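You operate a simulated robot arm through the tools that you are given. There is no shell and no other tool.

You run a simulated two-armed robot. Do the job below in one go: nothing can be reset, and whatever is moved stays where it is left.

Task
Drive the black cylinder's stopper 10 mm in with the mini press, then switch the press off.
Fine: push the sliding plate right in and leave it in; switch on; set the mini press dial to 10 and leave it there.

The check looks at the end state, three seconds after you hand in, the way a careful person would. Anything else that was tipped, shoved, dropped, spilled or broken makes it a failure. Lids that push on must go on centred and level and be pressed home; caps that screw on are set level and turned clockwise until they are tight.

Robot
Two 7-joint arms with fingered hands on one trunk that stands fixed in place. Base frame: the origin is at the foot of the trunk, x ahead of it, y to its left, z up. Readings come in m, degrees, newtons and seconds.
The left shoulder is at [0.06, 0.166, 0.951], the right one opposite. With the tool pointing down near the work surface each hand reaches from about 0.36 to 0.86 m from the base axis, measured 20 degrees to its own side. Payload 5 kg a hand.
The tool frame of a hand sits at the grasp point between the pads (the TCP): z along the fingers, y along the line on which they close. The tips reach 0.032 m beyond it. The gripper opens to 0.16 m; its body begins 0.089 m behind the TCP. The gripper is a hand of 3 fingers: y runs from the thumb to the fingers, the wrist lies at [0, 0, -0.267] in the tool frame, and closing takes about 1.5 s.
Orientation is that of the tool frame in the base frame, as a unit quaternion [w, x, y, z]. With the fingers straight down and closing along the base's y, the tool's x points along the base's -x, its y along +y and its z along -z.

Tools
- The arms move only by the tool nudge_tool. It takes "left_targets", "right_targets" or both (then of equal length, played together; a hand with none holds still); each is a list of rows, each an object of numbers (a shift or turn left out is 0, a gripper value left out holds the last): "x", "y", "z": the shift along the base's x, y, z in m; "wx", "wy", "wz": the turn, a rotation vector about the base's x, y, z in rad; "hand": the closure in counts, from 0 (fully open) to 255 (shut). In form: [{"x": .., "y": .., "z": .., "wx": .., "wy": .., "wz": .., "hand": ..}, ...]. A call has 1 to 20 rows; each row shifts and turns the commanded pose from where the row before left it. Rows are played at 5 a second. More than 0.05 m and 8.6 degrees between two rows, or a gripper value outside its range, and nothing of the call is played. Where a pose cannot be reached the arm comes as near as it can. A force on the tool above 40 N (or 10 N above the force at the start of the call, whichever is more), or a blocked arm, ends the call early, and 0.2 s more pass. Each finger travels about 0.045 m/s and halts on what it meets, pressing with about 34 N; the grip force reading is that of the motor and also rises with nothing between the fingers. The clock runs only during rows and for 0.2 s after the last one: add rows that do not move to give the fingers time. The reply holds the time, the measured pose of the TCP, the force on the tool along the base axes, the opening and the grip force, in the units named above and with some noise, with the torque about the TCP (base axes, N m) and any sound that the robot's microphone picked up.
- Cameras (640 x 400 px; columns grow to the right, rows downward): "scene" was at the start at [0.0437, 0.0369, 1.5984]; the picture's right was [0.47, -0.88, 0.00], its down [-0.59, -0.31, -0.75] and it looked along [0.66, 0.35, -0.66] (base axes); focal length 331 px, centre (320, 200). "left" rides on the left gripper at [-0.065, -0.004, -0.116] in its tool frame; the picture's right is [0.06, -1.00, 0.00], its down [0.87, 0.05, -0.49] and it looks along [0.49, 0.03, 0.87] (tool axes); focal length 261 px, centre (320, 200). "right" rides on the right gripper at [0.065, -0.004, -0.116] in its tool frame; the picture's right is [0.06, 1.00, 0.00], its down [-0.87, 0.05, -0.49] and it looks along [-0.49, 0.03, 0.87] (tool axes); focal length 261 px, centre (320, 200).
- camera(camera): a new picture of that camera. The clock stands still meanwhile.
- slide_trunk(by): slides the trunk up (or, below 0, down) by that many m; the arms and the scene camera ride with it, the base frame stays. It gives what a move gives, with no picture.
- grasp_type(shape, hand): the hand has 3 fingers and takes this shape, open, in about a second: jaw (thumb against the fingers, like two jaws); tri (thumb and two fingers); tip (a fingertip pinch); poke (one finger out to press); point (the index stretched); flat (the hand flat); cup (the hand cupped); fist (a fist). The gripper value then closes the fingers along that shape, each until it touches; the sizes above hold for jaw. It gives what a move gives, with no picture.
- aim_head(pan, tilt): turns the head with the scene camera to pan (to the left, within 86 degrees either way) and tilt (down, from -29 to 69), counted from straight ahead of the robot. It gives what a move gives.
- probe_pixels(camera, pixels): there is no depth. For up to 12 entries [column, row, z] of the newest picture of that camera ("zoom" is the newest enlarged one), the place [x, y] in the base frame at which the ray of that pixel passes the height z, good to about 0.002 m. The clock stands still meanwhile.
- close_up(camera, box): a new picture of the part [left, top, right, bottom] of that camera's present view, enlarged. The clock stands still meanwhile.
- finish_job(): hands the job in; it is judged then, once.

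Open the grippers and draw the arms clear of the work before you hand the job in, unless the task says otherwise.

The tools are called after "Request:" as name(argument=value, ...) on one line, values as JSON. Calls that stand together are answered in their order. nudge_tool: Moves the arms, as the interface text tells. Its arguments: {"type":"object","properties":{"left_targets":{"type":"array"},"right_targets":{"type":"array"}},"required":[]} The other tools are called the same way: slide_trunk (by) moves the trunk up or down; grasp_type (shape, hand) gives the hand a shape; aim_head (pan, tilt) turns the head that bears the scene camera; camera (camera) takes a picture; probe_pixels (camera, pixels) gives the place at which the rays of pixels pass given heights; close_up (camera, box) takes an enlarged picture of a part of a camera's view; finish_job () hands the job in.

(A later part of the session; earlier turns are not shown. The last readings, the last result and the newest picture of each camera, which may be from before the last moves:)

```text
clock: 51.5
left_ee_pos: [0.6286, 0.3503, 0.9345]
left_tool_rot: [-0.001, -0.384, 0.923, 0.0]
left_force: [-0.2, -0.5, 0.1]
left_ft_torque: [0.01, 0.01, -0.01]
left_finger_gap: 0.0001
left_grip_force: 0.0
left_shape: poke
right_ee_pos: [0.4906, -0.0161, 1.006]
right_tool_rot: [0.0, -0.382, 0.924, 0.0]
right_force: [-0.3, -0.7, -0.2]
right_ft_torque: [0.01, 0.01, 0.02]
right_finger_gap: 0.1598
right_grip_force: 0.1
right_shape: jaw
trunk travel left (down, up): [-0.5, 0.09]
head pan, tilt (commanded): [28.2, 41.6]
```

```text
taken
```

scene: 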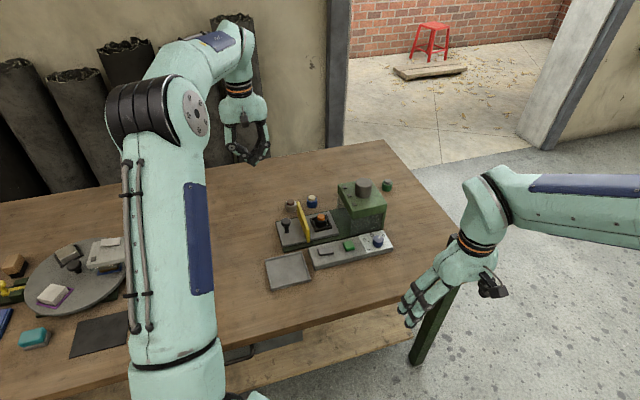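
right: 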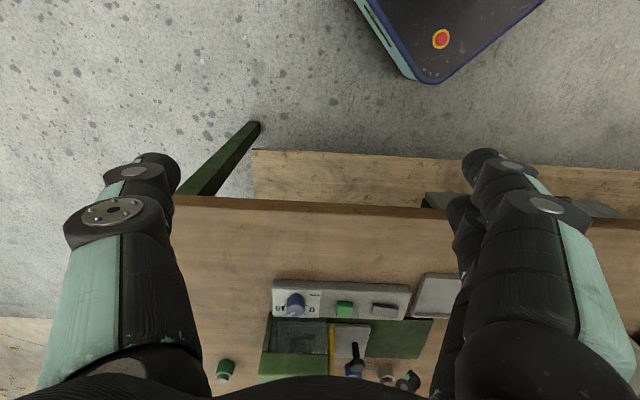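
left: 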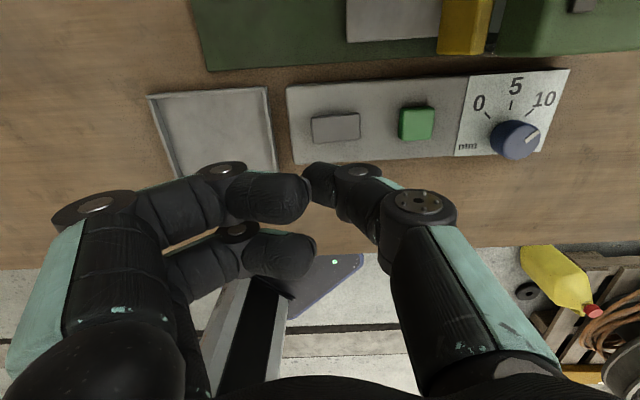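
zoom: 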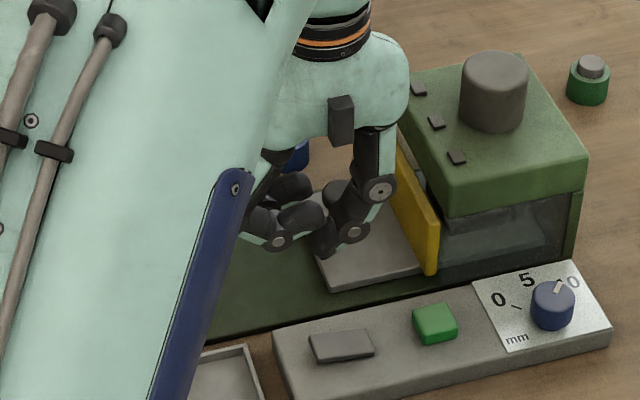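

The thumb tip now hangs near the tool axis with the curled fingers toward the tray. I'll descend to TCP z≈0.848, just above the rocker's tray-side end, and look.

Request:
nudge_tool(left_targets=[{"z": -0.03}, {"z": -0.03}, {"z": -0.026}, {}, {}])

Request:
close_up(camera="left", box=[200, 80, 440, 230])

Request:
close_up(camera="scene", box=[280, 205, 360, 265])

Request:
close_up(camera="right", box=[320, 270, 440, 345])

```text
clock: 52.7
left_ee_pos: [0.6293, 0.3504, 0.8487]
left_tool_rot: [0.0, -0.384, 0.923, 0.0]
left_force: [-0.8, 0.1, 0.3]
left_ft_torque: [-0.01, 0.02, -0.03]
left_finger_gap: 0.0002
left_grip_force: 0.1
left_shape: poke
right_ee_pos: [0.49, -0.0162, 1.007]
right_tool_rot: [-0.001, -0.382, 0.924, -0.001]
right_force: [0.5, 0.4, -0.4]
right_ft_torque: [-0.01, 0.01, 0.02]
right_finger_gap: 0.1598
right_grip_force: 0.1
right_shape: jaw
trunk travel left (down, up): [-0.5, 0.09]
head pan, tilt (commanded): [28.2, 41.6]
```

```text
2.67 times, centred on (320, 155) of left
```

zoom: 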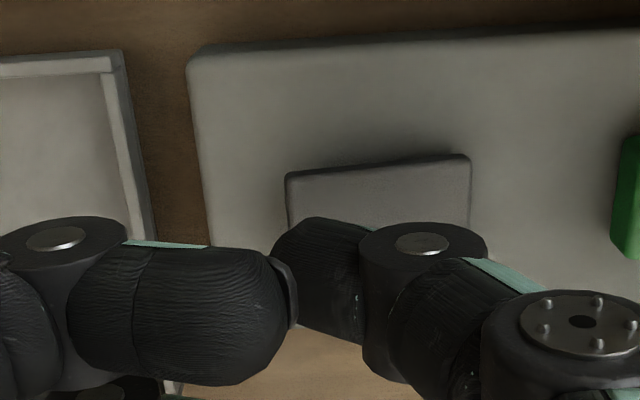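

```text
6.67 times, centred on (320, 235) of scene
```

zoom: 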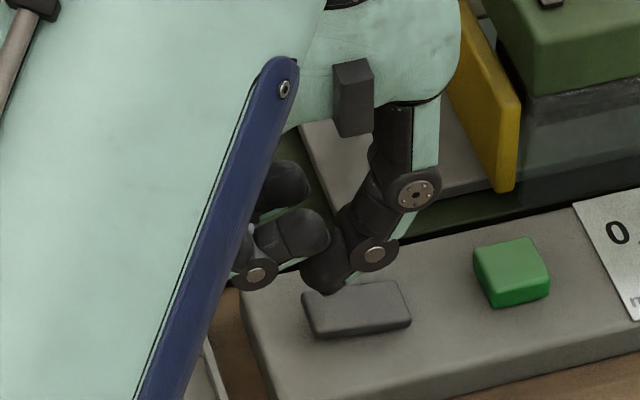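

```text
5.33 times, centred on (380, 308) of right
```

zoom: 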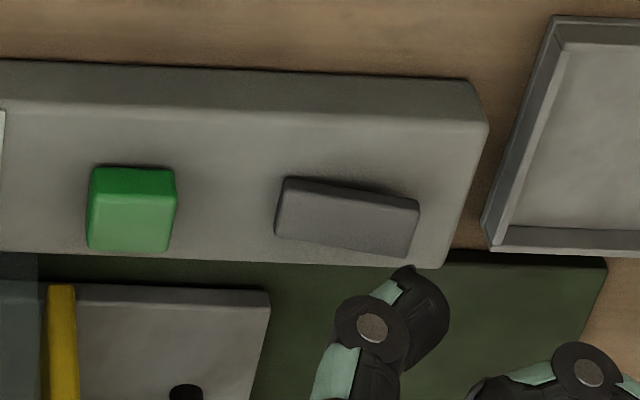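

The thumb tip hovers ~20 mm above the rocker's tray-side part (scene zoom tip (325,288)). I'll probe its position at tip height in the scene and right views to see how it's offset from the TCP.

Request:
probe_pixels(camera="scene", pixels=[[320.75, 247.0, 0.82], [320.75, 248.5, 0.815]])

Request:
probe_pixels(camera="right", pixels=[[399.7, 323.4, 0.82], [401.0, 325.0, 0.825], [399.7, 323.4, 0.815]])

Request:
close_up(camera="scene", box=[305, 235, 345, 260])

Request:
close_up(camera="right", box=[365, 295, 425, 335])

```text
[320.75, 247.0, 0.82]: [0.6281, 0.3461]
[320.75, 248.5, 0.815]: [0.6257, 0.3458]
```

```text
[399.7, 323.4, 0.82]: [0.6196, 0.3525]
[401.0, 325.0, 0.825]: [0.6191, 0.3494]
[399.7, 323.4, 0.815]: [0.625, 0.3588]
```

```text
16.00 times, centred on (325, 248) of scene
```

zoom: 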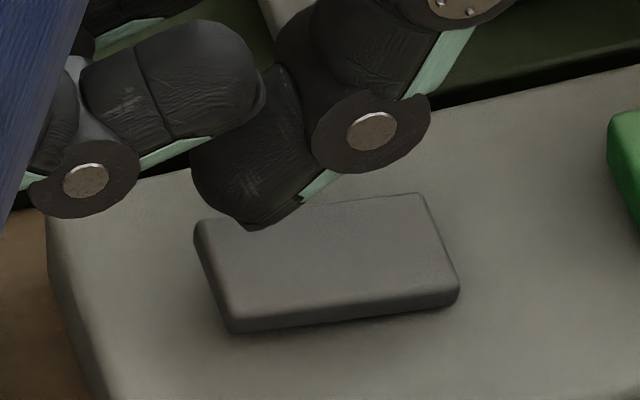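

```text
10.00 times, centred on (395, 315) of right
```

zoom: 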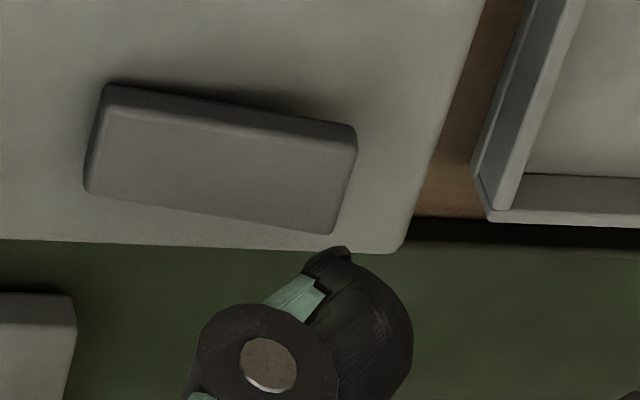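

I'll triangulate the tip's lowest point: scene (320.9,249.7) and right (396.5,320).

Request:
probe_pixels(camera="scene", pixels=[[320.9, 249.7, 0.82], [320.9, 249.7, 0.81], [319.2, 249.0, 0.81]])

Request:
probe_pixels(camera="right", pixels=[[396.5, 320.0, 0.82], [396.5, 320.0, 0.81], [394.5, 318.0, 0.793], [398.0, 309.0, 0.793]])

```text
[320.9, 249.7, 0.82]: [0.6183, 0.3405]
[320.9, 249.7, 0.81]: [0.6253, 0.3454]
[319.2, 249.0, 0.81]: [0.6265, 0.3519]
```

```text
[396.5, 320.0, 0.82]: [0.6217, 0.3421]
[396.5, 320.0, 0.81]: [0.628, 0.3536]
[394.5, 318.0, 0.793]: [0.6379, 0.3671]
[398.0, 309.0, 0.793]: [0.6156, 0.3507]
```

The tip is about 8 mm toward the robot from the tool axis, so I'll shift the hand +8 mm along v to centre it on the rocker and then descend in small steps.

Request:
nudge_tool(left_targets=[{"x": 0.0055, "y": 0.0058}, {"z": -0.005}, {"z": -0.005}, {"z": -0.004}, {"z": -0.003}, {}])

Request:
close_up(camera="scene", box=[305, 235, 345, 260])

Request:
close_up(camera="right", box=[365, 295, 425, 335])

```text
clock: 54.1
left_ee_pos: [0.6352, 0.3558, 0.8313]
left_tool_rot: [0.0, -0.383, 0.924, -0.001]
left_force: [0.9, 0.0, 2.8]
left_ft_torque: [0.0, -0.02, 0.02]
left_finger_gap: 0.0
left_grip_force: 0.0
left_shape: poke
right_ee_pos: [0.4914, -0.0175, 1.0068]
right_tool_rot: [0.001, -0.382, 0.924, 0.0]
right_force: [-0.3, -0.5, -0.6]
right_ft_torque: [0.01, 0.01, 0.01]
right_finger_gap: 0.1599
right_grip_force: 0.1
right_shape: jaw
trunk travel left (down, up): [-0.5, 0.09]
head pan, tilt (commanded): [28.2, 41.6]
```

```text
16.00 times, centred on (325, 248) of scene
```

zoom: 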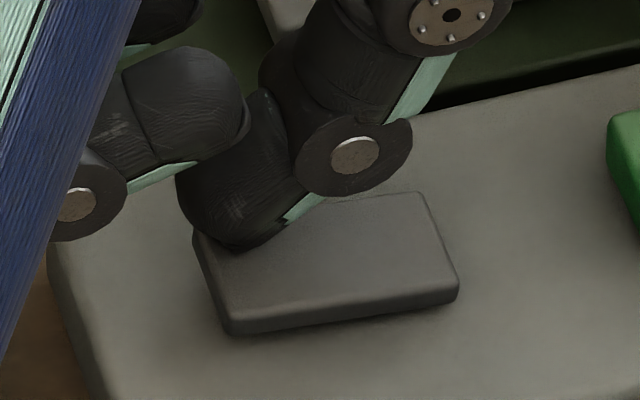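

```text
10.00 times, centred on (395, 315) of right
```

zoom: 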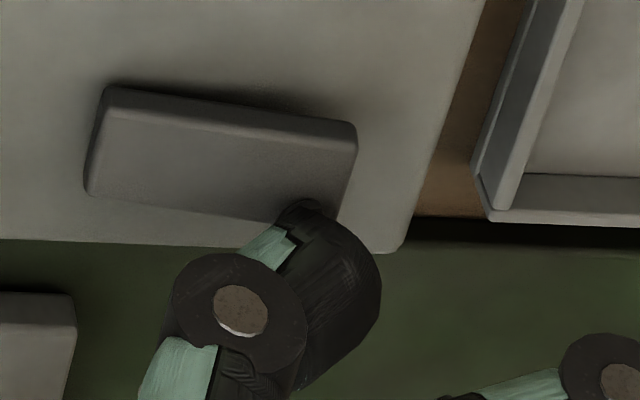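

Contact: 2.8 N, tip resting on the tray-side end but toward its far edge. I'll lift a little, shift 4 mm back toward the robot, and press down in small steps.

Request:
nudge_tool(left_targets=[{"z": 0.004}, {"x": -0.0028, "y": -0.0028}, {"z": -0.004}, {"z": -0.002}, {"z": -0.002}, {"z": -0.002}, {}])

Request:
close_up(camera="scene", box=[305, 235, 345, 260])

Request:
close_up(camera="scene", box=[335, 175, 415, 255])

Request:
close_up(camera="right", box=[365, 295, 425, 335])

```text
clock: 55.7
left_ee_pos: [0.6319, 0.3544, 0.8265]
left_tool_rot: [-0.001, -0.383, 0.924, 0.0]
left_force: [-0.1, 0.2, 5.1]
left_ft_torque: [-0.02, 0.01, 0.0]
left_finger_gap: 0.0
left_grip_force: 0.0
left_shape: poke
right_ee_pos: [0.4898, -0.0166, 1.0074]
right_tool_rot: [0.001, -0.383, 0.924, 0.0]
right_force: [0.2, -0.6, 0.0]
right_ft_torque: [0.02, 0.01, 0.01]
right_finger_gap: 0.1602
right_grip_force: 0.0
right_shape: jaw
trunk travel left (down, up): [-0.5, 0.09]
head pan, tilt (commanded): [28.2, 41.6]
```

```text
16.00 times, centred on (325, 248) of scene
```

zoom: 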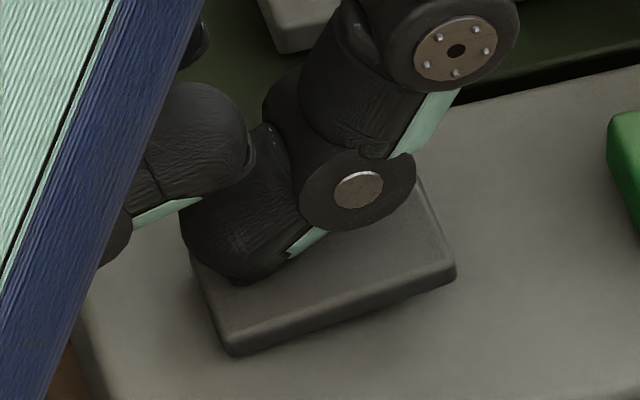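

```text
5.00 times, centred on (375, 215) of scene
```

zoom: 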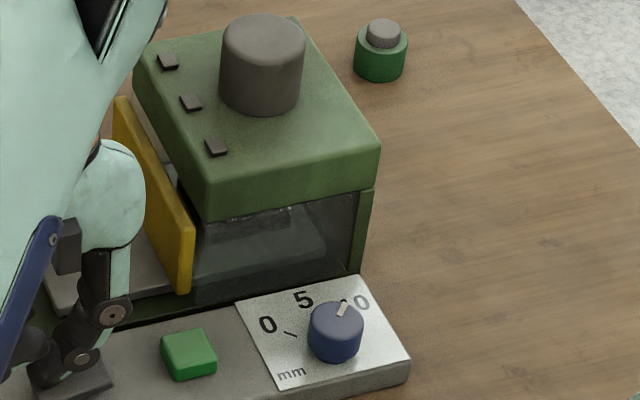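

```text
10.00 times, centred on (395, 315) of right
```

zoom: 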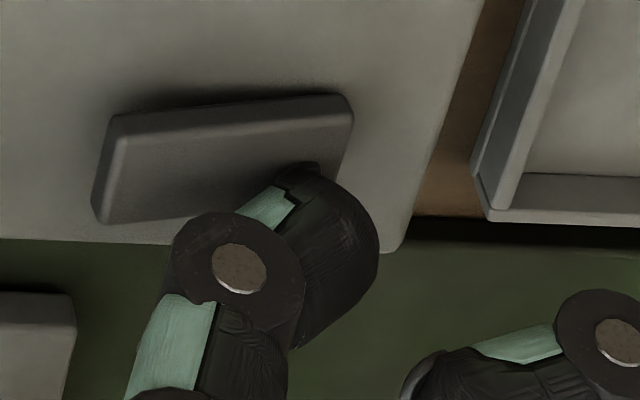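

The rocker has flipped: its tray-side end is now down and button-side end up. I'll lift off and check whether it stays and whether indicators light.

Request:
nudge_tool(left_targets=[{"z": 0.01}, {"z": 0.02}, {"z": 0.02}, {}, {}])

Request:
close_up(camera="scene", box=[300, 175, 410, 270])

Request:
close_up(camera="right", box=[240, 270, 440, 395])

Request:
camera(camera="left")

```text
clock: 56.9
left_ee_pos: [0.6312, 0.3531, 0.8756]
left_tool_rot: [0.0, -0.383, 0.924, 0.0]
left_force: [-0.5, -0.2, -0.2]
left_ft_torque: [-0.02, 0.02, 0.02]
left_finger_gap: 0.0
left_grip_force: 0.1
left_shape: poke
right_ee_pos: [0.4911, -0.0163, 1.0073]
right_tool_rot: [0.0, -0.383, 0.924, 0.0]
right_force: [0.2, 0.1, -1.0]
right_ft_torque: [0.02, 0.0, 0.02]
right_finger_gap: 0.1599
right_grip_force: 0.0
right_shape: jaw
trunk travel left (down, up): [-0.5, 0.09]
head pan, tilt (commanded): [28.2, 41.6]
```

```text
4.21 times, centred on (355, 222) of scene
```

zoom: 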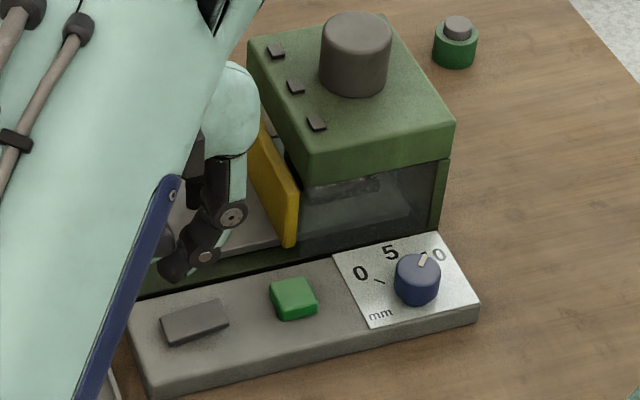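

```text
3.20 times, centred on (340, 332) of right
```

zoom: 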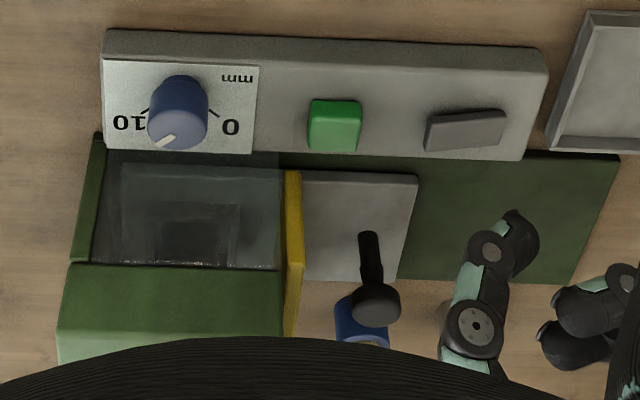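

```text
taken
```

left: 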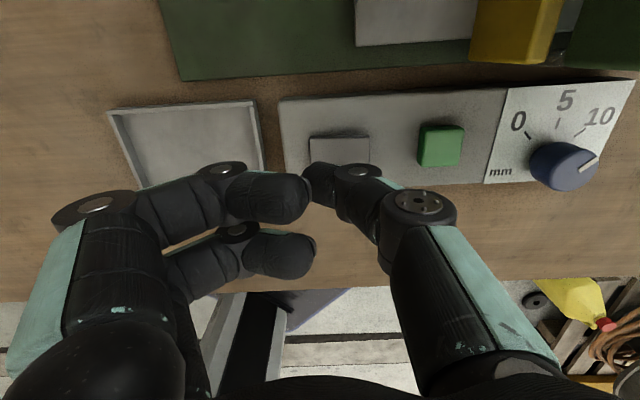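

The rocker stays in its new position. I'll look closely at the three squares on the housing top for any lamp change.

Request:
close_up(camera="scene", box=[336, 175, 376, 210])

Request:
close_up(camera="scene", box=[305, 230, 365, 265])

```text
11.43 times, centred on (356, 192) of scene
```

zoom: 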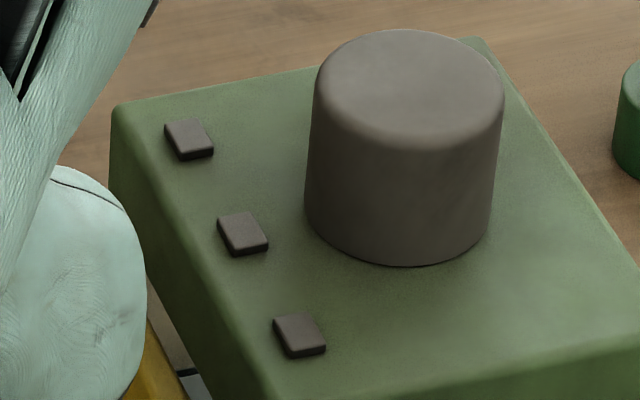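

```text
10.67 times, centred on (335, 248) of scene
```

zoom: 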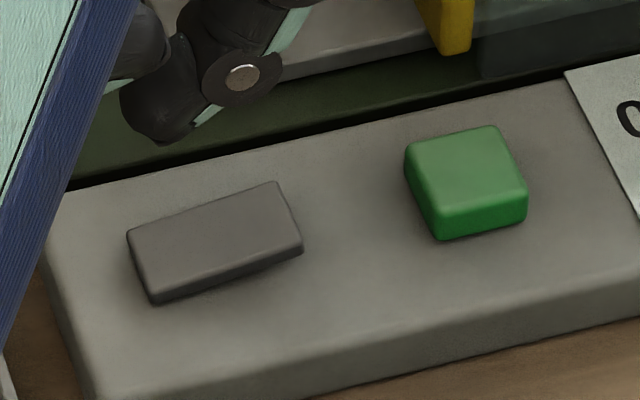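

No lamp is visible, but the rocker is over. I'll move the fingertip above the green button at about (0.696,0.2845) and check alignment before pressing.

Request:
nudge_tool(left_targets=[{"x": 0.0215, "y": -0.0219}, {"x": 0.0215, "y": -0.0219}, {"x": 0.0215, "y": -0.0219}, {"z": -0.012}, {"z": -0.012}, {}, {}])

Request:
close_up(camera="scene", box=[320, 220, 400, 265])

Request:
close_up(camera="right", box=[270, 275, 390, 345])

Request:
camera(camera="left")

```text
clock: 58.5
left_ee_pos: [0.6955, 0.2875, 0.851]
left_tool_rot: [-0.001, -0.384, 0.924, 0.0]
left_force: [0.1, 0.9, 0.0]
left_ft_torque: [-0.05, -0.01, 0.0]
left_finger_gap: 0.0001
left_grip_force: 0.1
left_shape: poke
right_ee_pos: [0.4914, -0.0169, 1.0059]
right_tool_rot: [0.0, -0.383, 0.924, 0.0]
right_force: [0.0, -0.8, -0.1]
right_ft_torque: [0.0, -0.02, 0.01]
right_finger_gap: 0.1599
right_grip_force: 0.1
right_shape: jaw
trunk travel left (down, up): [-0.5, 0.09]
head pan, tilt (commanded): [28.2, 41.6]
```

```text
8.00 times, centred on (360, 242) of scene
```

zoom: 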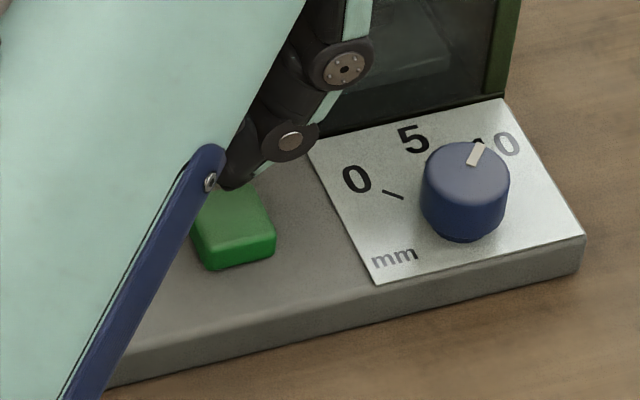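

```text
5.33 times, centred on (330, 310) of right
```

zoom: 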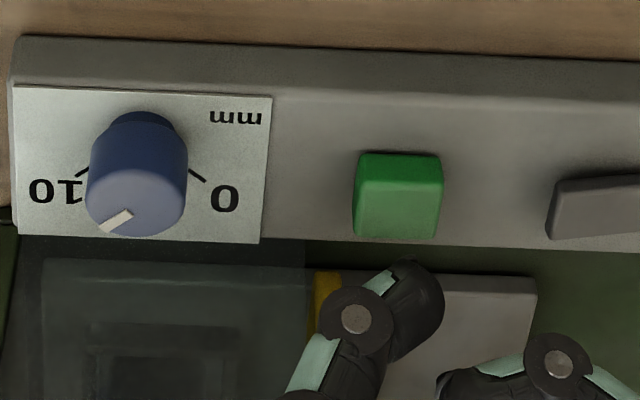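

```text
taken
```

left: 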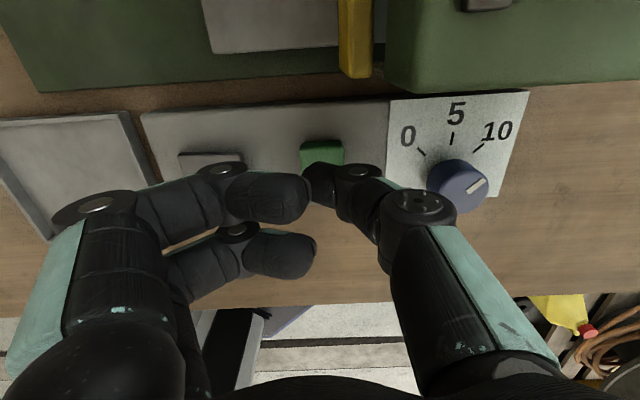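

Alignment is good (right zoom tip x≈408 vs button centre 400). I'll descend to contact and press with 2 mm steps.

Request:
nudge_tool(left_targets=[{"z": -0.006}, {"z": -0.005}, {"z": -0.003}, {"z": -0.002}, {}])

Request:
close_up(camera="scene", box=[320, 175, 400, 265])

Request:
close_up(camera="right", box=[270, 275, 390, 345])

```text
clock: 59.7
left_ee_pos: [0.6973, 0.2898, 0.8356]
left_tool_rot: [0.001, -0.383, 0.924, -0.001]
left_force: [0.0, -0.4, 0.3]
left_ft_torque: [-0.02, 0.01, 0.02]
left_finger_gap: 0.0
left_grip_force: 0.0
left_shape: poke
right_ee_pos: [0.4911, -0.0156, 1.0064]
right_tool_rot: [0.0, -0.383, 0.924, -0.001]
right_force: [-0.8, 0.2, 0.2]
right_ft_torque: [-0.04, 0.04, -0.02]
right_finger_gap: 0.1601
right_grip_force: 0.0
right_shape: jaw
trunk travel left (down, up): [-0.5, 0.09]
head pan, tilt (commanded): [28.2, 41.6]
```

```text
4.44 times, centred on (360, 220) of scene
```

zoom: 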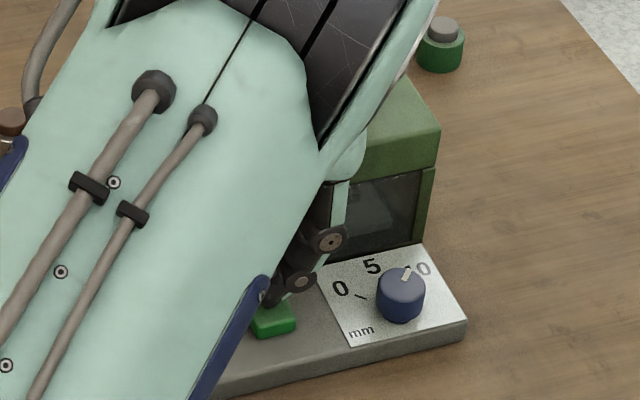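

```text
5.33 times, centred on (330, 310) of right
```

zoom: 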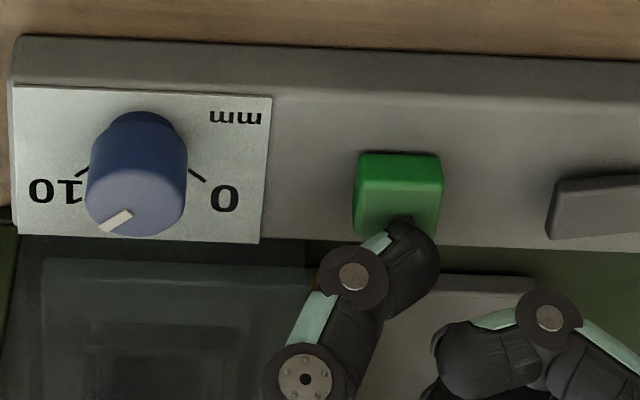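

The tip is just above the button, slightly to its far side. I'll shift 3 mm toward the robot and press in 2 mm steps.

Request:
nudge_tool(left_targets=[{"x": -0.002, "y": -0.002}, {"z": -0.002}, {"z": -0.002}, {"z": -0.002}, {}])

Request:
close_up(camera="right", box=[270, 275, 390, 345])

```text
clock: 60.9
left_ee_pos: [0.693, 0.286, 0.8296]
left_tool_rot: [0.0, -0.383, 0.924, 0.0]
left_force: [1.4, 0.3, 2.3]
left_ft_torque: [0.04, -0.02, -0.03]
left_finger_gap: 0.0
left_grip_force: 0.0
left_shape: poke
right_ee_pos: [0.4911, -0.0163, 1.007]
right_tool_rot: [0.0, -0.383, 0.924, 0.0]
right_force: [0.9, 0.1, 0.3]
right_ft_torque: [0.01, -0.04, 0.01]
right_finger_gap: 0.16
right_grip_force: 0.0
right_shape: jaw
trunk travel left (down, up): [-0.5, 0.09]
head pan, tilt (commanded): [28.2, 41.6]
```

```text
5.33 times, centred on (330, 310) of right
```

zoom: 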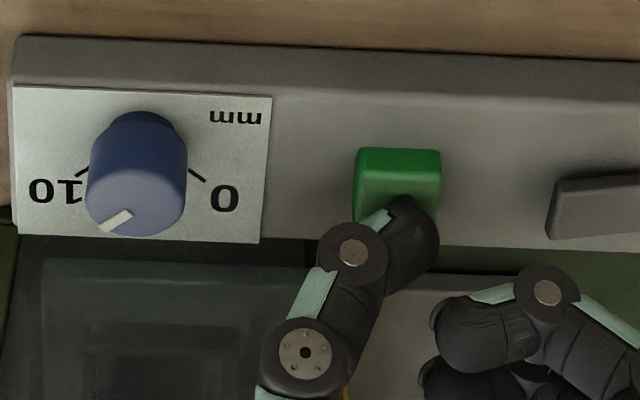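

Button is starting to go down (2.3 N). Pressing further, 2 mm at a time.

Request:
nudge_tool(left_targets=[{"z": -0.0015}, {"z": -0.0015}, {"z": -0.0015}, {}])

Request:
close_up(camera="right", box=[270, 275, 390, 345])

```text
clock: 61.9
left_ee_pos: [0.6932, 0.2862, 0.8259]
left_tool_rot: [0.001, -0.383, 0.924, -0.001]
left_force: [-0.7, -1.5, 10.2]
left_ft_torque: [0.0, 0.03, -0.01]
left_finger_gap: 0.0
left_grip_force: 0.1
left_shape: poke
right_ee_pos: [0.4909, -0.0167, 1.0058]
right_tool_rot: [-0.001, -0.383, 0.924, -0.001]
right_force: [-0.3, -0.2, 0.4]
right_ft_torque: [-0.02, -0.01, -0.01]
right_finger_gap: 0.1601
right_grip_force: 0.1
right_shape: jaw
trunk travel left (down, up): [-0.5, 0.09]
head pan, tilt (commanded): [28.2, 41.6]
heard: click
```

```text
5.33 times, centred on (330, 310) of right
```

zoom: 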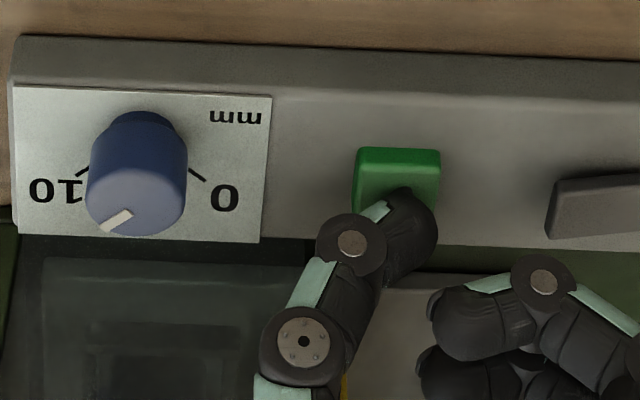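

A click was heard at 10 N with the button bottomed. I'll release it, rise a little and listen/wait for the press cycle.

Request:
nudge_tool(left_targets=[{"z": 0.01}, {"z": 0.02}, {"z": 0.02}, {}])

Request:
close_up(camera="right", box=[240, 270, 440, 395])

Request:
close_up(camera="scene", box=[320, 175, 400, 265])

```text
clock: 62.9
left_ee_pos: [0.6943, 0.2866, 0.8749]
left_tool_rot: [0.0, -0.384, 0.923, 0.0]
left_force: [0.5, 0.3, 0.5]
left_ft_torque: [0.0, 0.01, 0.04]
left_finger_gap: 0.0
left_grip_force: 0.1
left_shape: poke
right_ee_pos: [0.4918, -0.0163, 1.0075]
right_tool_rot: [-0.001, -0.383, 0.924, 0.0]
right_force: [-0.2, -1.1, -0.4]
right_ft_torque: [-0.02, 0.0, 0.05]
right_finger_gap: 0.1599
right_grip_force: 0.2
right_shape: jaw
trunk travel left (down, up): [-0.5, 0.09]
head pan, tilt (commanded): [28.2, 41.6]
```

```text
3.20 times, centred on (340, 332) of right
```

zoom: 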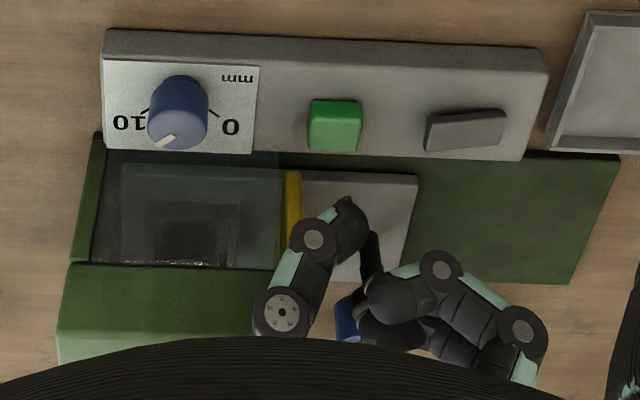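

```text
4.44 times, centred on (360, 220) of scene
```

zoom: 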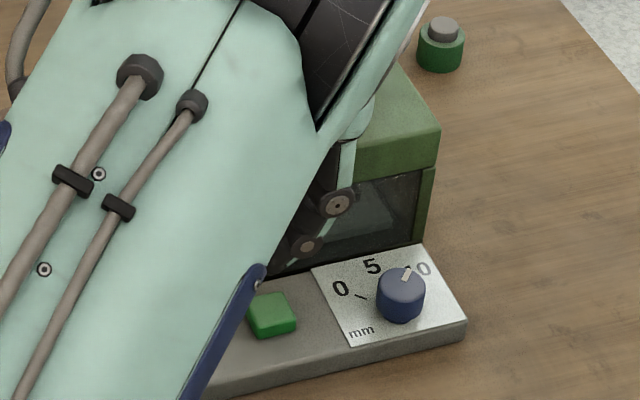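

No running noise yet. I'll draw the left hand up and back toward the tray, wait a few seconds and look at the ram behind the glass and at the top indicators.

Request:
nudge_tool(left_targets=[{"z": 0.04}, {"z": 0.04}, {"x": -0.03, "y": 0.03}, {"x": -0.03, "y": 0.03}, {"x": -0.03, "y": 0.03}, {}, {}, {}, {}, {}])

Request:
close_up(camera="scene", box=[320, 170, 410, 265])

Request:
close_up(camera="right", box=[255, 310, 345, 370])

Request:
camera(camera="left")

```text
clock: 65.1
left_ee_pos: [0.6049, 0.3766, 0.9558]
left_tool_rot: [0.001, -0.384, 0.923, -0.001]
left_force: [-0.6, -0.9, 0.2]
left_ft_torque: [-0.01, 0.0, 0.01]
left_finger_gap: 0.0
left_grip_force: 0.0
left_shape: poke
right_ee_pos: [0.4919, -0.0164, 1.0076]
right_tool_rot: [0.0, -0.383, 0.924, 0.0]
right_force: [-0.5, -1.1, 0.6]
right_ft_torque: [0.0, -0.01, -0.03]
right_finger_gap: 0.1599
right_grip_force: 0.1
right_shape: jaw
trunk travel left (down, up): [-0.5, 0.09]
head pan, tilt (commanded): [28.2, 41.6]
```

```text
4.21 times, centred on (365, 218) of scene
```

zoom: 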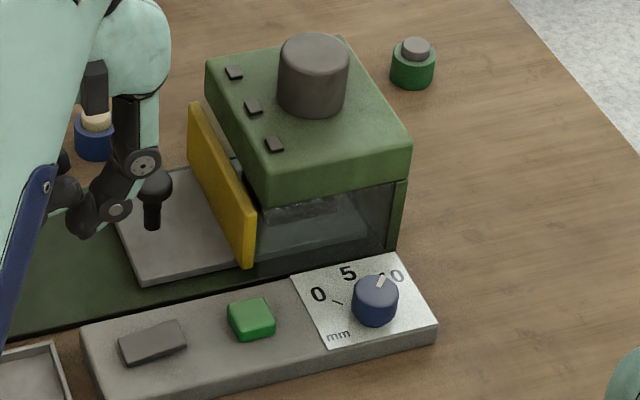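

```text
6.67 times, centred on (300, 340) of right
```

zoom: 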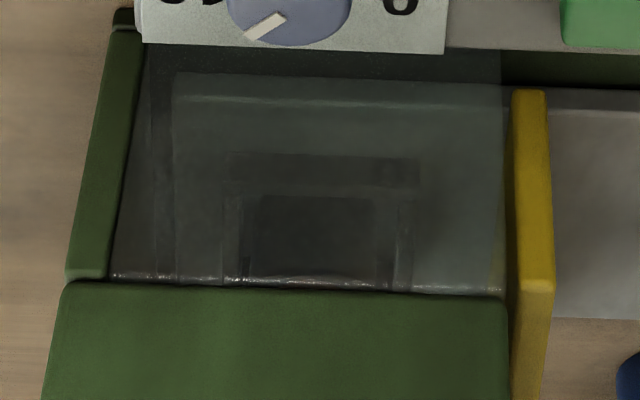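

```text
taken
```

left: 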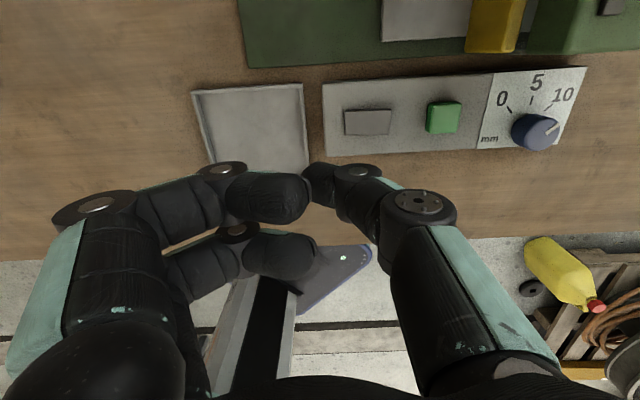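

Nothing visibly ran. I'll zoom in on the indicators, the interior through the glass, and the rocker to work out the state.

Request:
close_up(camera="scene", box=[345, 175, 385, 210])

Request:
close_up(camera="scene", box=[360, 205, 415, 240])

Request:
close_up(camera="scene", box=[310, 235, 366, 265])

Request:
close_up(camera="right", box=[325, 285, 415, 335])

```text
11.43 times, centred on (365, 192) of scene
```

zoom: 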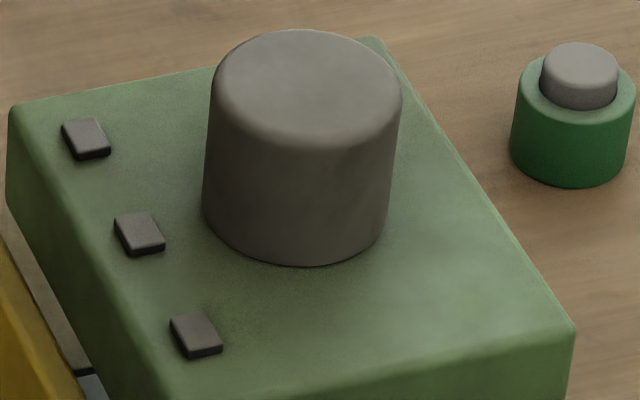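

```text
11.43 times, centred on (388, 222) of scene
```

zoom: 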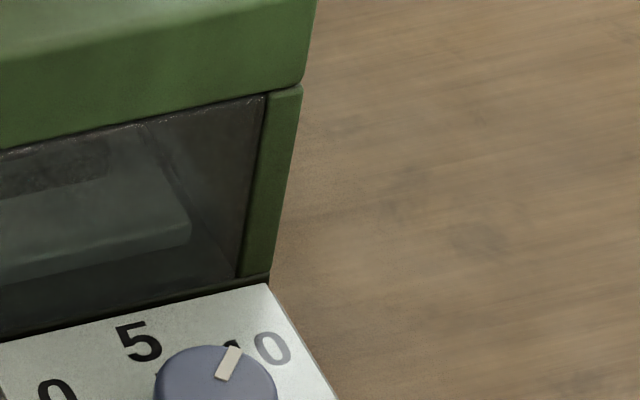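

```text
11.43 times, centred on (338, 250) of scene
```

zoom: 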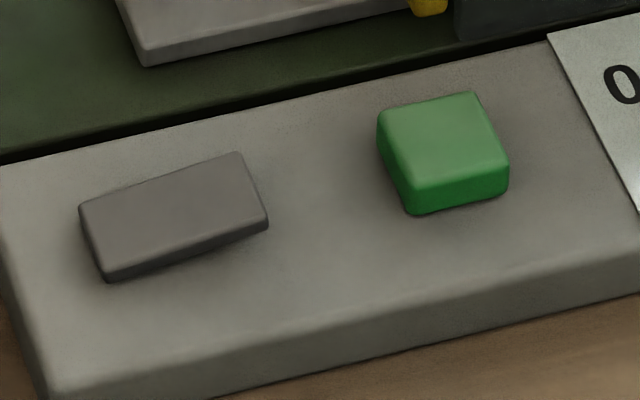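

```text
7.11 times, centred on (370, 310) of right
```

zoom: 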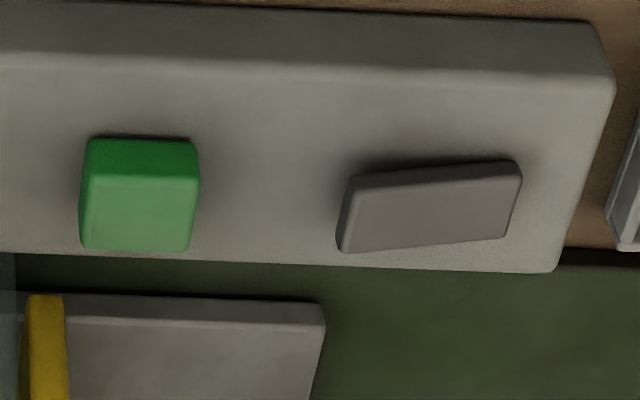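

The rocker is fully over but no lamp is lit and nothing ran. I need to see the ram and stopper through the glass, so I'll lower and tilt the right hand so its camera looks more horizontally into the housing from in front of the strip.

Request:
nudge_tool(right_targets=[{"x": 0.012, "y": 0.01, "z": -0.02, "wx": 0.0707, "wy": -0.0707}, {"x": 0.012, "y": 0.01, "z": -0.02, "wx": 0.0707, "wy": -0.0707}, {"x": 0.012, "y": 0.01, "z": -0.02, "wx": 0.0707, "wy": -0.0707}, {"x": 0.012, "y": 0.01, "z": -0.02, "wx": 0.0707, "wy": -0.0707}, {"x": 0.012, "y": 0.01, "z": -0.02, "wx": 0.0707, "wy": -0.0707}, {"x": 0.012, "y": 0.01, "z": -0.02, "wx": 0.0707, "wy": -0.0707}, {}, {}])

Request:
camera(camera="right")

Request:
camera(camera="scene")

```text
clock: 66.9
left_ee_pos: [0.6038, 0.3763, 0.9557]
left_tool_rot: [-0.001, -0.383, 0.924, 0.0]
left_force: [-0.3, 0.0, -0.1]
left_ft_torque: [-0.01, -0.02, 0.0]
left_finger_gap: 0.0002
left_grip_force: 0.0
left_shape: poke
right_ee_pos: [0.564, 0.0446, 0.8861]
right_tool_rot: [0.274, -0.365, 0.883, 0.112]
right_force: [0.6, 1.0, 0.4]
right_ft_torque: [0.0, -0.02, -0.02]
right_finger_gap: 0.1598
right_grip_force: 0.0
right_shape: jaw
trunk travel left (down, up): [-0.5, 0.09]
head pan, tilt (commanded): [28.2, 41.6]
```

```text
taken
```

right: 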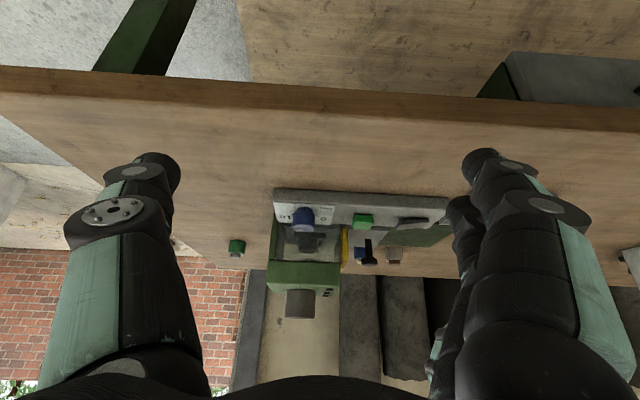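

```text
taken
```

scene: 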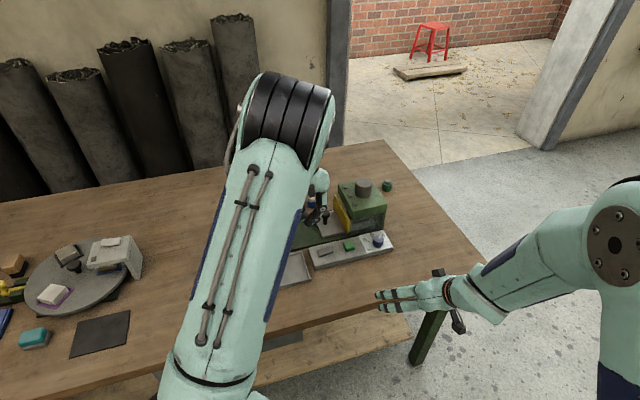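

The view into the housing is much better now (around (305,240)). Zooming in.

Request:
close_up(camera="right", box=[260, 215, 350, 275])

Request:
close_up(camera="right", box=[250, 180, 450, 325])

```text
6.67 times, centred on (305, 245) of right
```

zoom: 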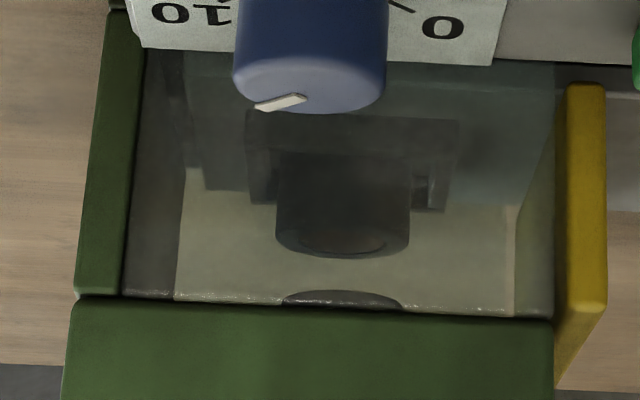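

```text
2.76 times, centred on (350, 252) of right
```

zoom: 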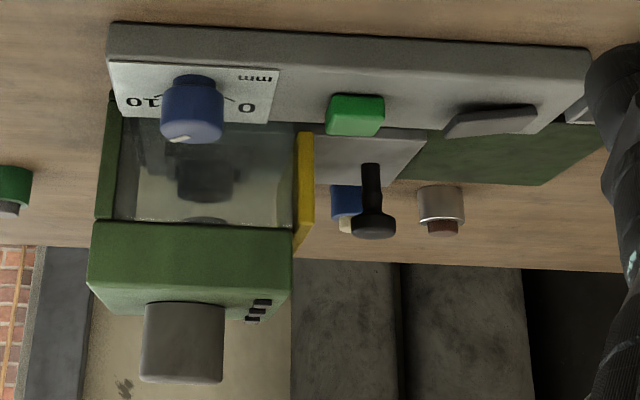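

Through the glass I see the black cylinder with no orange stopper standing proud any more, and the ram up at the top. I'll zoom further to check.

Request:
close_up(camera="right", box=[290, 230, 330, 262])

Request:
close_up(camera="right", box=[300, 240, 320, 258])

Request:
close_up(camera="right", box=[325, 285, 365, 310])

```text
12.50 times, centred on (310, 246) of right
```

zoom: 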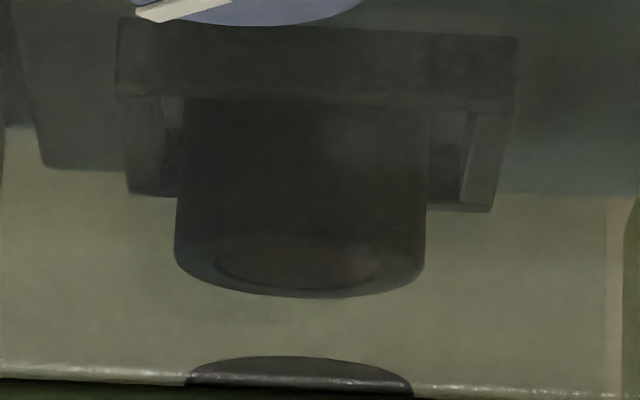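

```text
16.00 times, centred on (310, 249) of right
```

zoom: 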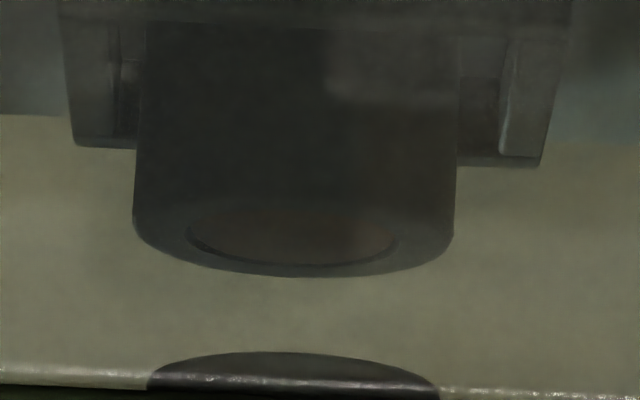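

```text
16.00 times, centred on (345, 298) of right
```

zoom: 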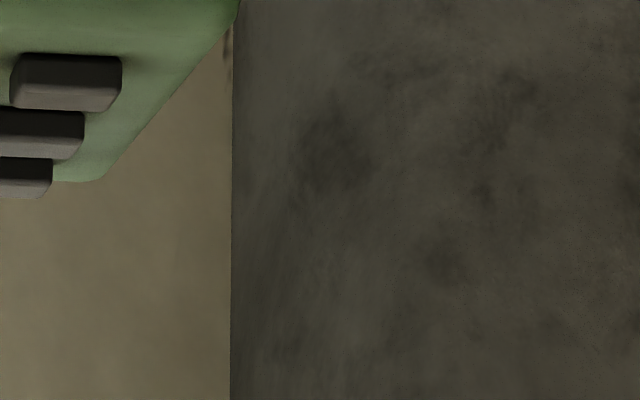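

The stopper is now flush in the black cylinder and the ram is retracted, so the press cycle ran. I'll move the left fingertip above the rocker's button-side end while letting time pass, then recheck that the ram is still.

Request:
nudge_tool(left_targets=[{"x": 0.0242, "y": -0.022}, {"x": 0.0242, "y": -0.022}, {"z": -0.04}, {"z": -0.04}, {"z": -0.02}, {}, {}, {}, {}, {}])

Request:
close_up(camera="right", box=[290, 230, 330, 262])

Request:
close_up(camera="right", box=[340, 190, 450, 260])

Request:
close_up(camera="scene", box=[290, 210, 370, 265])

Request:
close_up(camera="left", box=[200, 80, 440, 230])

```text
clock: 69.1
left_ee_pos: [0.6531, 0.3313, 0.856]
left_tool_rot: [0.0, -0.383, 0.924, 0.0]
left_force: [-0.3, 0.4, -0.5]
left_ft_torque: [0.0, -0.04, -0.03]
left_finger_gap: 0.0001
left_grip_force: 0.0
left_shape: poke
right_ee_pos: [0.5636, 0.0443, 0.8864]
right_tool_rot: [0.273, -0.367, 0.882, 0.113]
right_force: [-0.3, -0.7, -0.1]
right_ft_torque: [0.03, 0.0, 0.02]
right_finger_gap: 0.1602
right_grip_force: 0.1
right_shape: jaw
trunk travel left (down, up): [-0.5, 0.09]
head pan, tilt (commanded): [28.2, 41.6]
```

```text
12.50 times, centred on (310, 246) of right
```

zoom: 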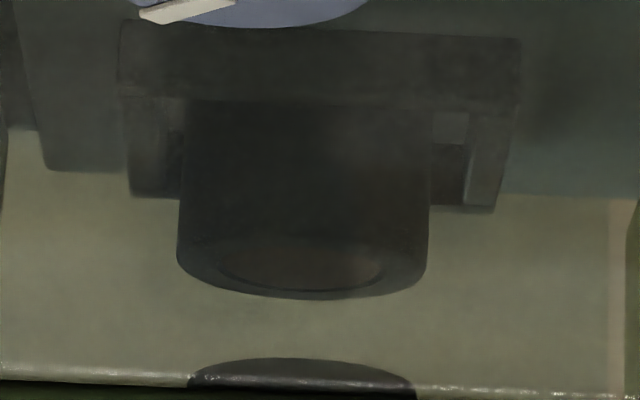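

```text
5.71 times, centred on (395, 225) of right
```

zoom: 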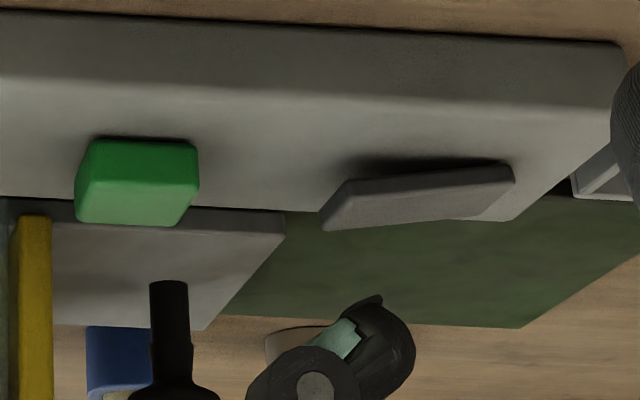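

```text
7.27 times, centred on (330, 238) of scene
```

zoom: 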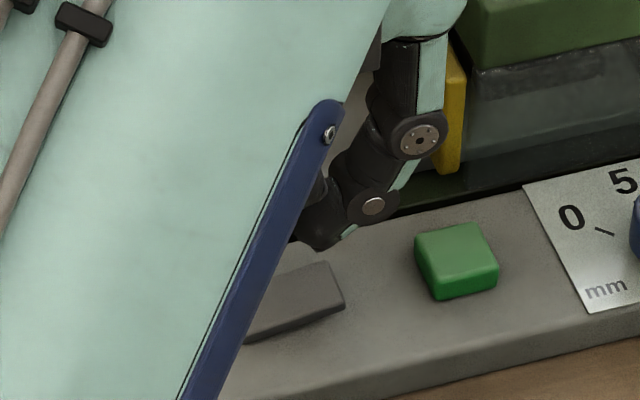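

```text
2.67 times, centred on (320, 155) of left
```

zoom: 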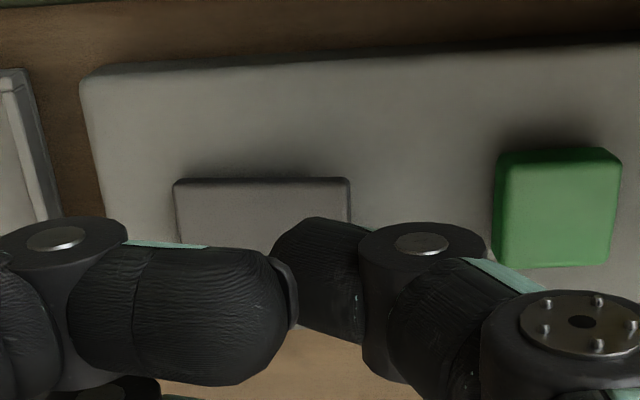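

The interior hasn't changed — the press has finished. The tip is lined up over the rocker's button-side end; I'll descend and press it to switch off, in small steps.

Request:
nudge_tool(left_targets=[{"z": -0.01}, {"z": -0.008}, {"z": -0.005}, {"z": -0.002}, {"z": -0.002}, {}])

Request:
close_up(camera="right", box=[340, 190, 450, 260])

Request:
close_up(camera="scene", box=[290, 210, 370, 265])

```text
clock: 70.5
left_ee_pos: [0.6524, 0.3326, 0.8274]
left_tool_rot: [0.0, -0.383, 0.924, -0.001]
left_force: [-0.4, -0.2, 1.3]
left_ft_torque: [0.01, 0.02, 0.03]
left_finger_gap: 0.0
left_grip_force: 0.1
left_shape: poke
right_ee_pos: [0.5631, 0.0431, 0.886]
right_tool_rot: [0.274, -0.366, 0.882, 0.113]
right_force: [-0.4, 0.0, 0.0]
right_ft_torque: [-0.01, -0.02, 0.0]
right_finger_gap: 0.1601
right_grip_force: 0.1
right_shape: jaw
trunk travel left (down, up): [-0.5, 0.09]
head pan, tilt (commanded): [28.2, 41.6]
```

```text
5.71 times, centred on (395, 225) of right
```

zoom: 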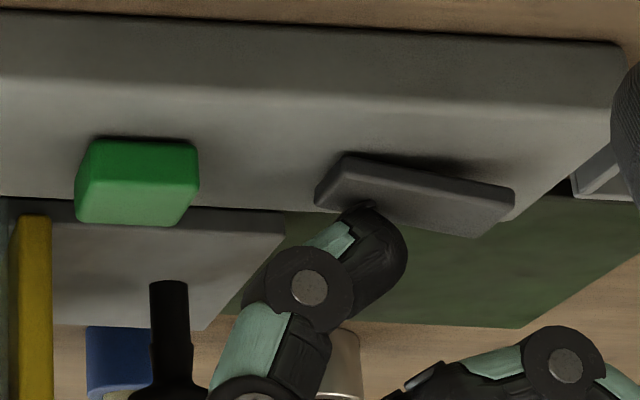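

```text
7.27 times, centred on (330, 238) of scene
```

zoom: 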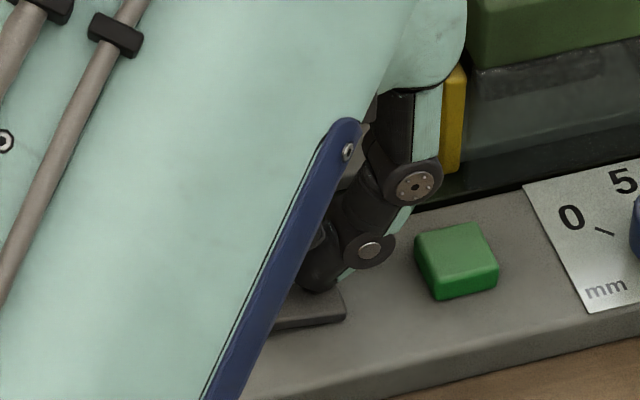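

The rocker has tipped back: button-side end down, tray-side end up. I'll lift off and verify that it stays off.

Request:
nudge_tool(left_targets=[{"z": 0.01}, {"z": 0.03}, {"z": 0.04}, {"z": 0.04}, {"x": -0.03, "y": 0.03}, {"x": -0.03, "y": 0.03}, {}, {}])

Request:
close_up(camera="right", box=[250, 180, 450, 325])

Request:
close_up(camera="right", box=[340, 190, 450, 260])

Request:
close_up(camera="scene", box=[300, 170, 410, 270])

```text
clock: 72.3
left_ee_pos: [0.5927, 0.3918, 0.9492]
left_tool_rot: [0.0, -0.383, 0.924, 0.0]
left_force: [0.7, 0.7, -0.8]
left_ft_torque: [-0.01, -0.01, 0.03]
left_finger_gap: 0.0
left_grip_force: 0.1
left_shape: poke
right_ee_pos: [0.5649, 0.0438, 0.8866]
right_tool_rot: [0.273, -0.366, 0.882, 0.113]
right_force: [0.6, 0.4, 0.0]
right_ft_torque: [0.0, -0.01, -0.01]
right_finger_gap: 0.1598
right_grip_force: 0.1
right_shape: jaw
trunk travel left (down, up): [-0.5, 0.09]
head pan, tilt (commanded): [28.2, 41.6]
```

```text
2.76 times, centred on (350, 252) of right
```

zoom: 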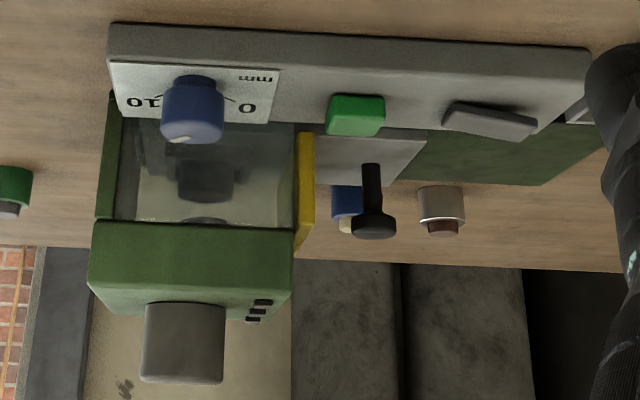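

```text
5.71 times, centred on (395, 225) of right
```

zoom: 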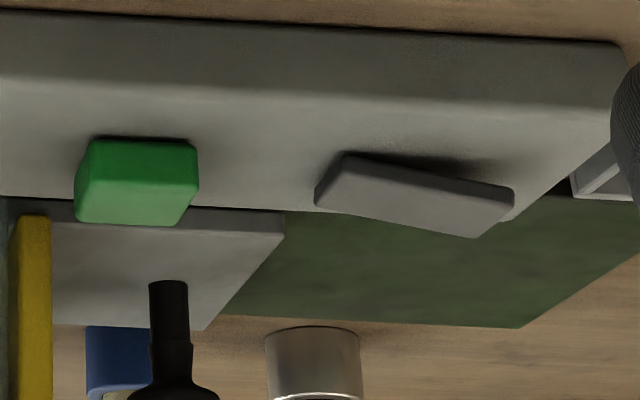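

```text
4.00 times, centred on (355, 220) of scene
```

zoom: 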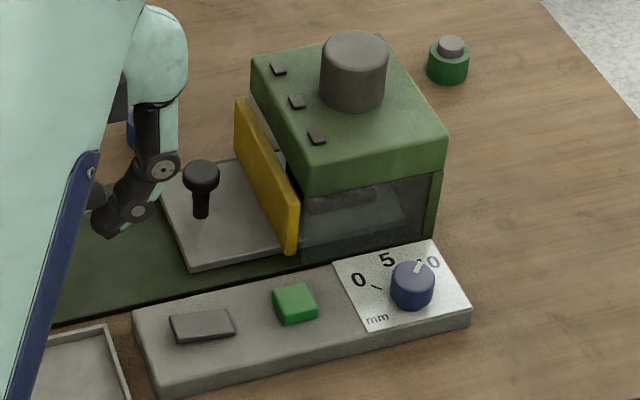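

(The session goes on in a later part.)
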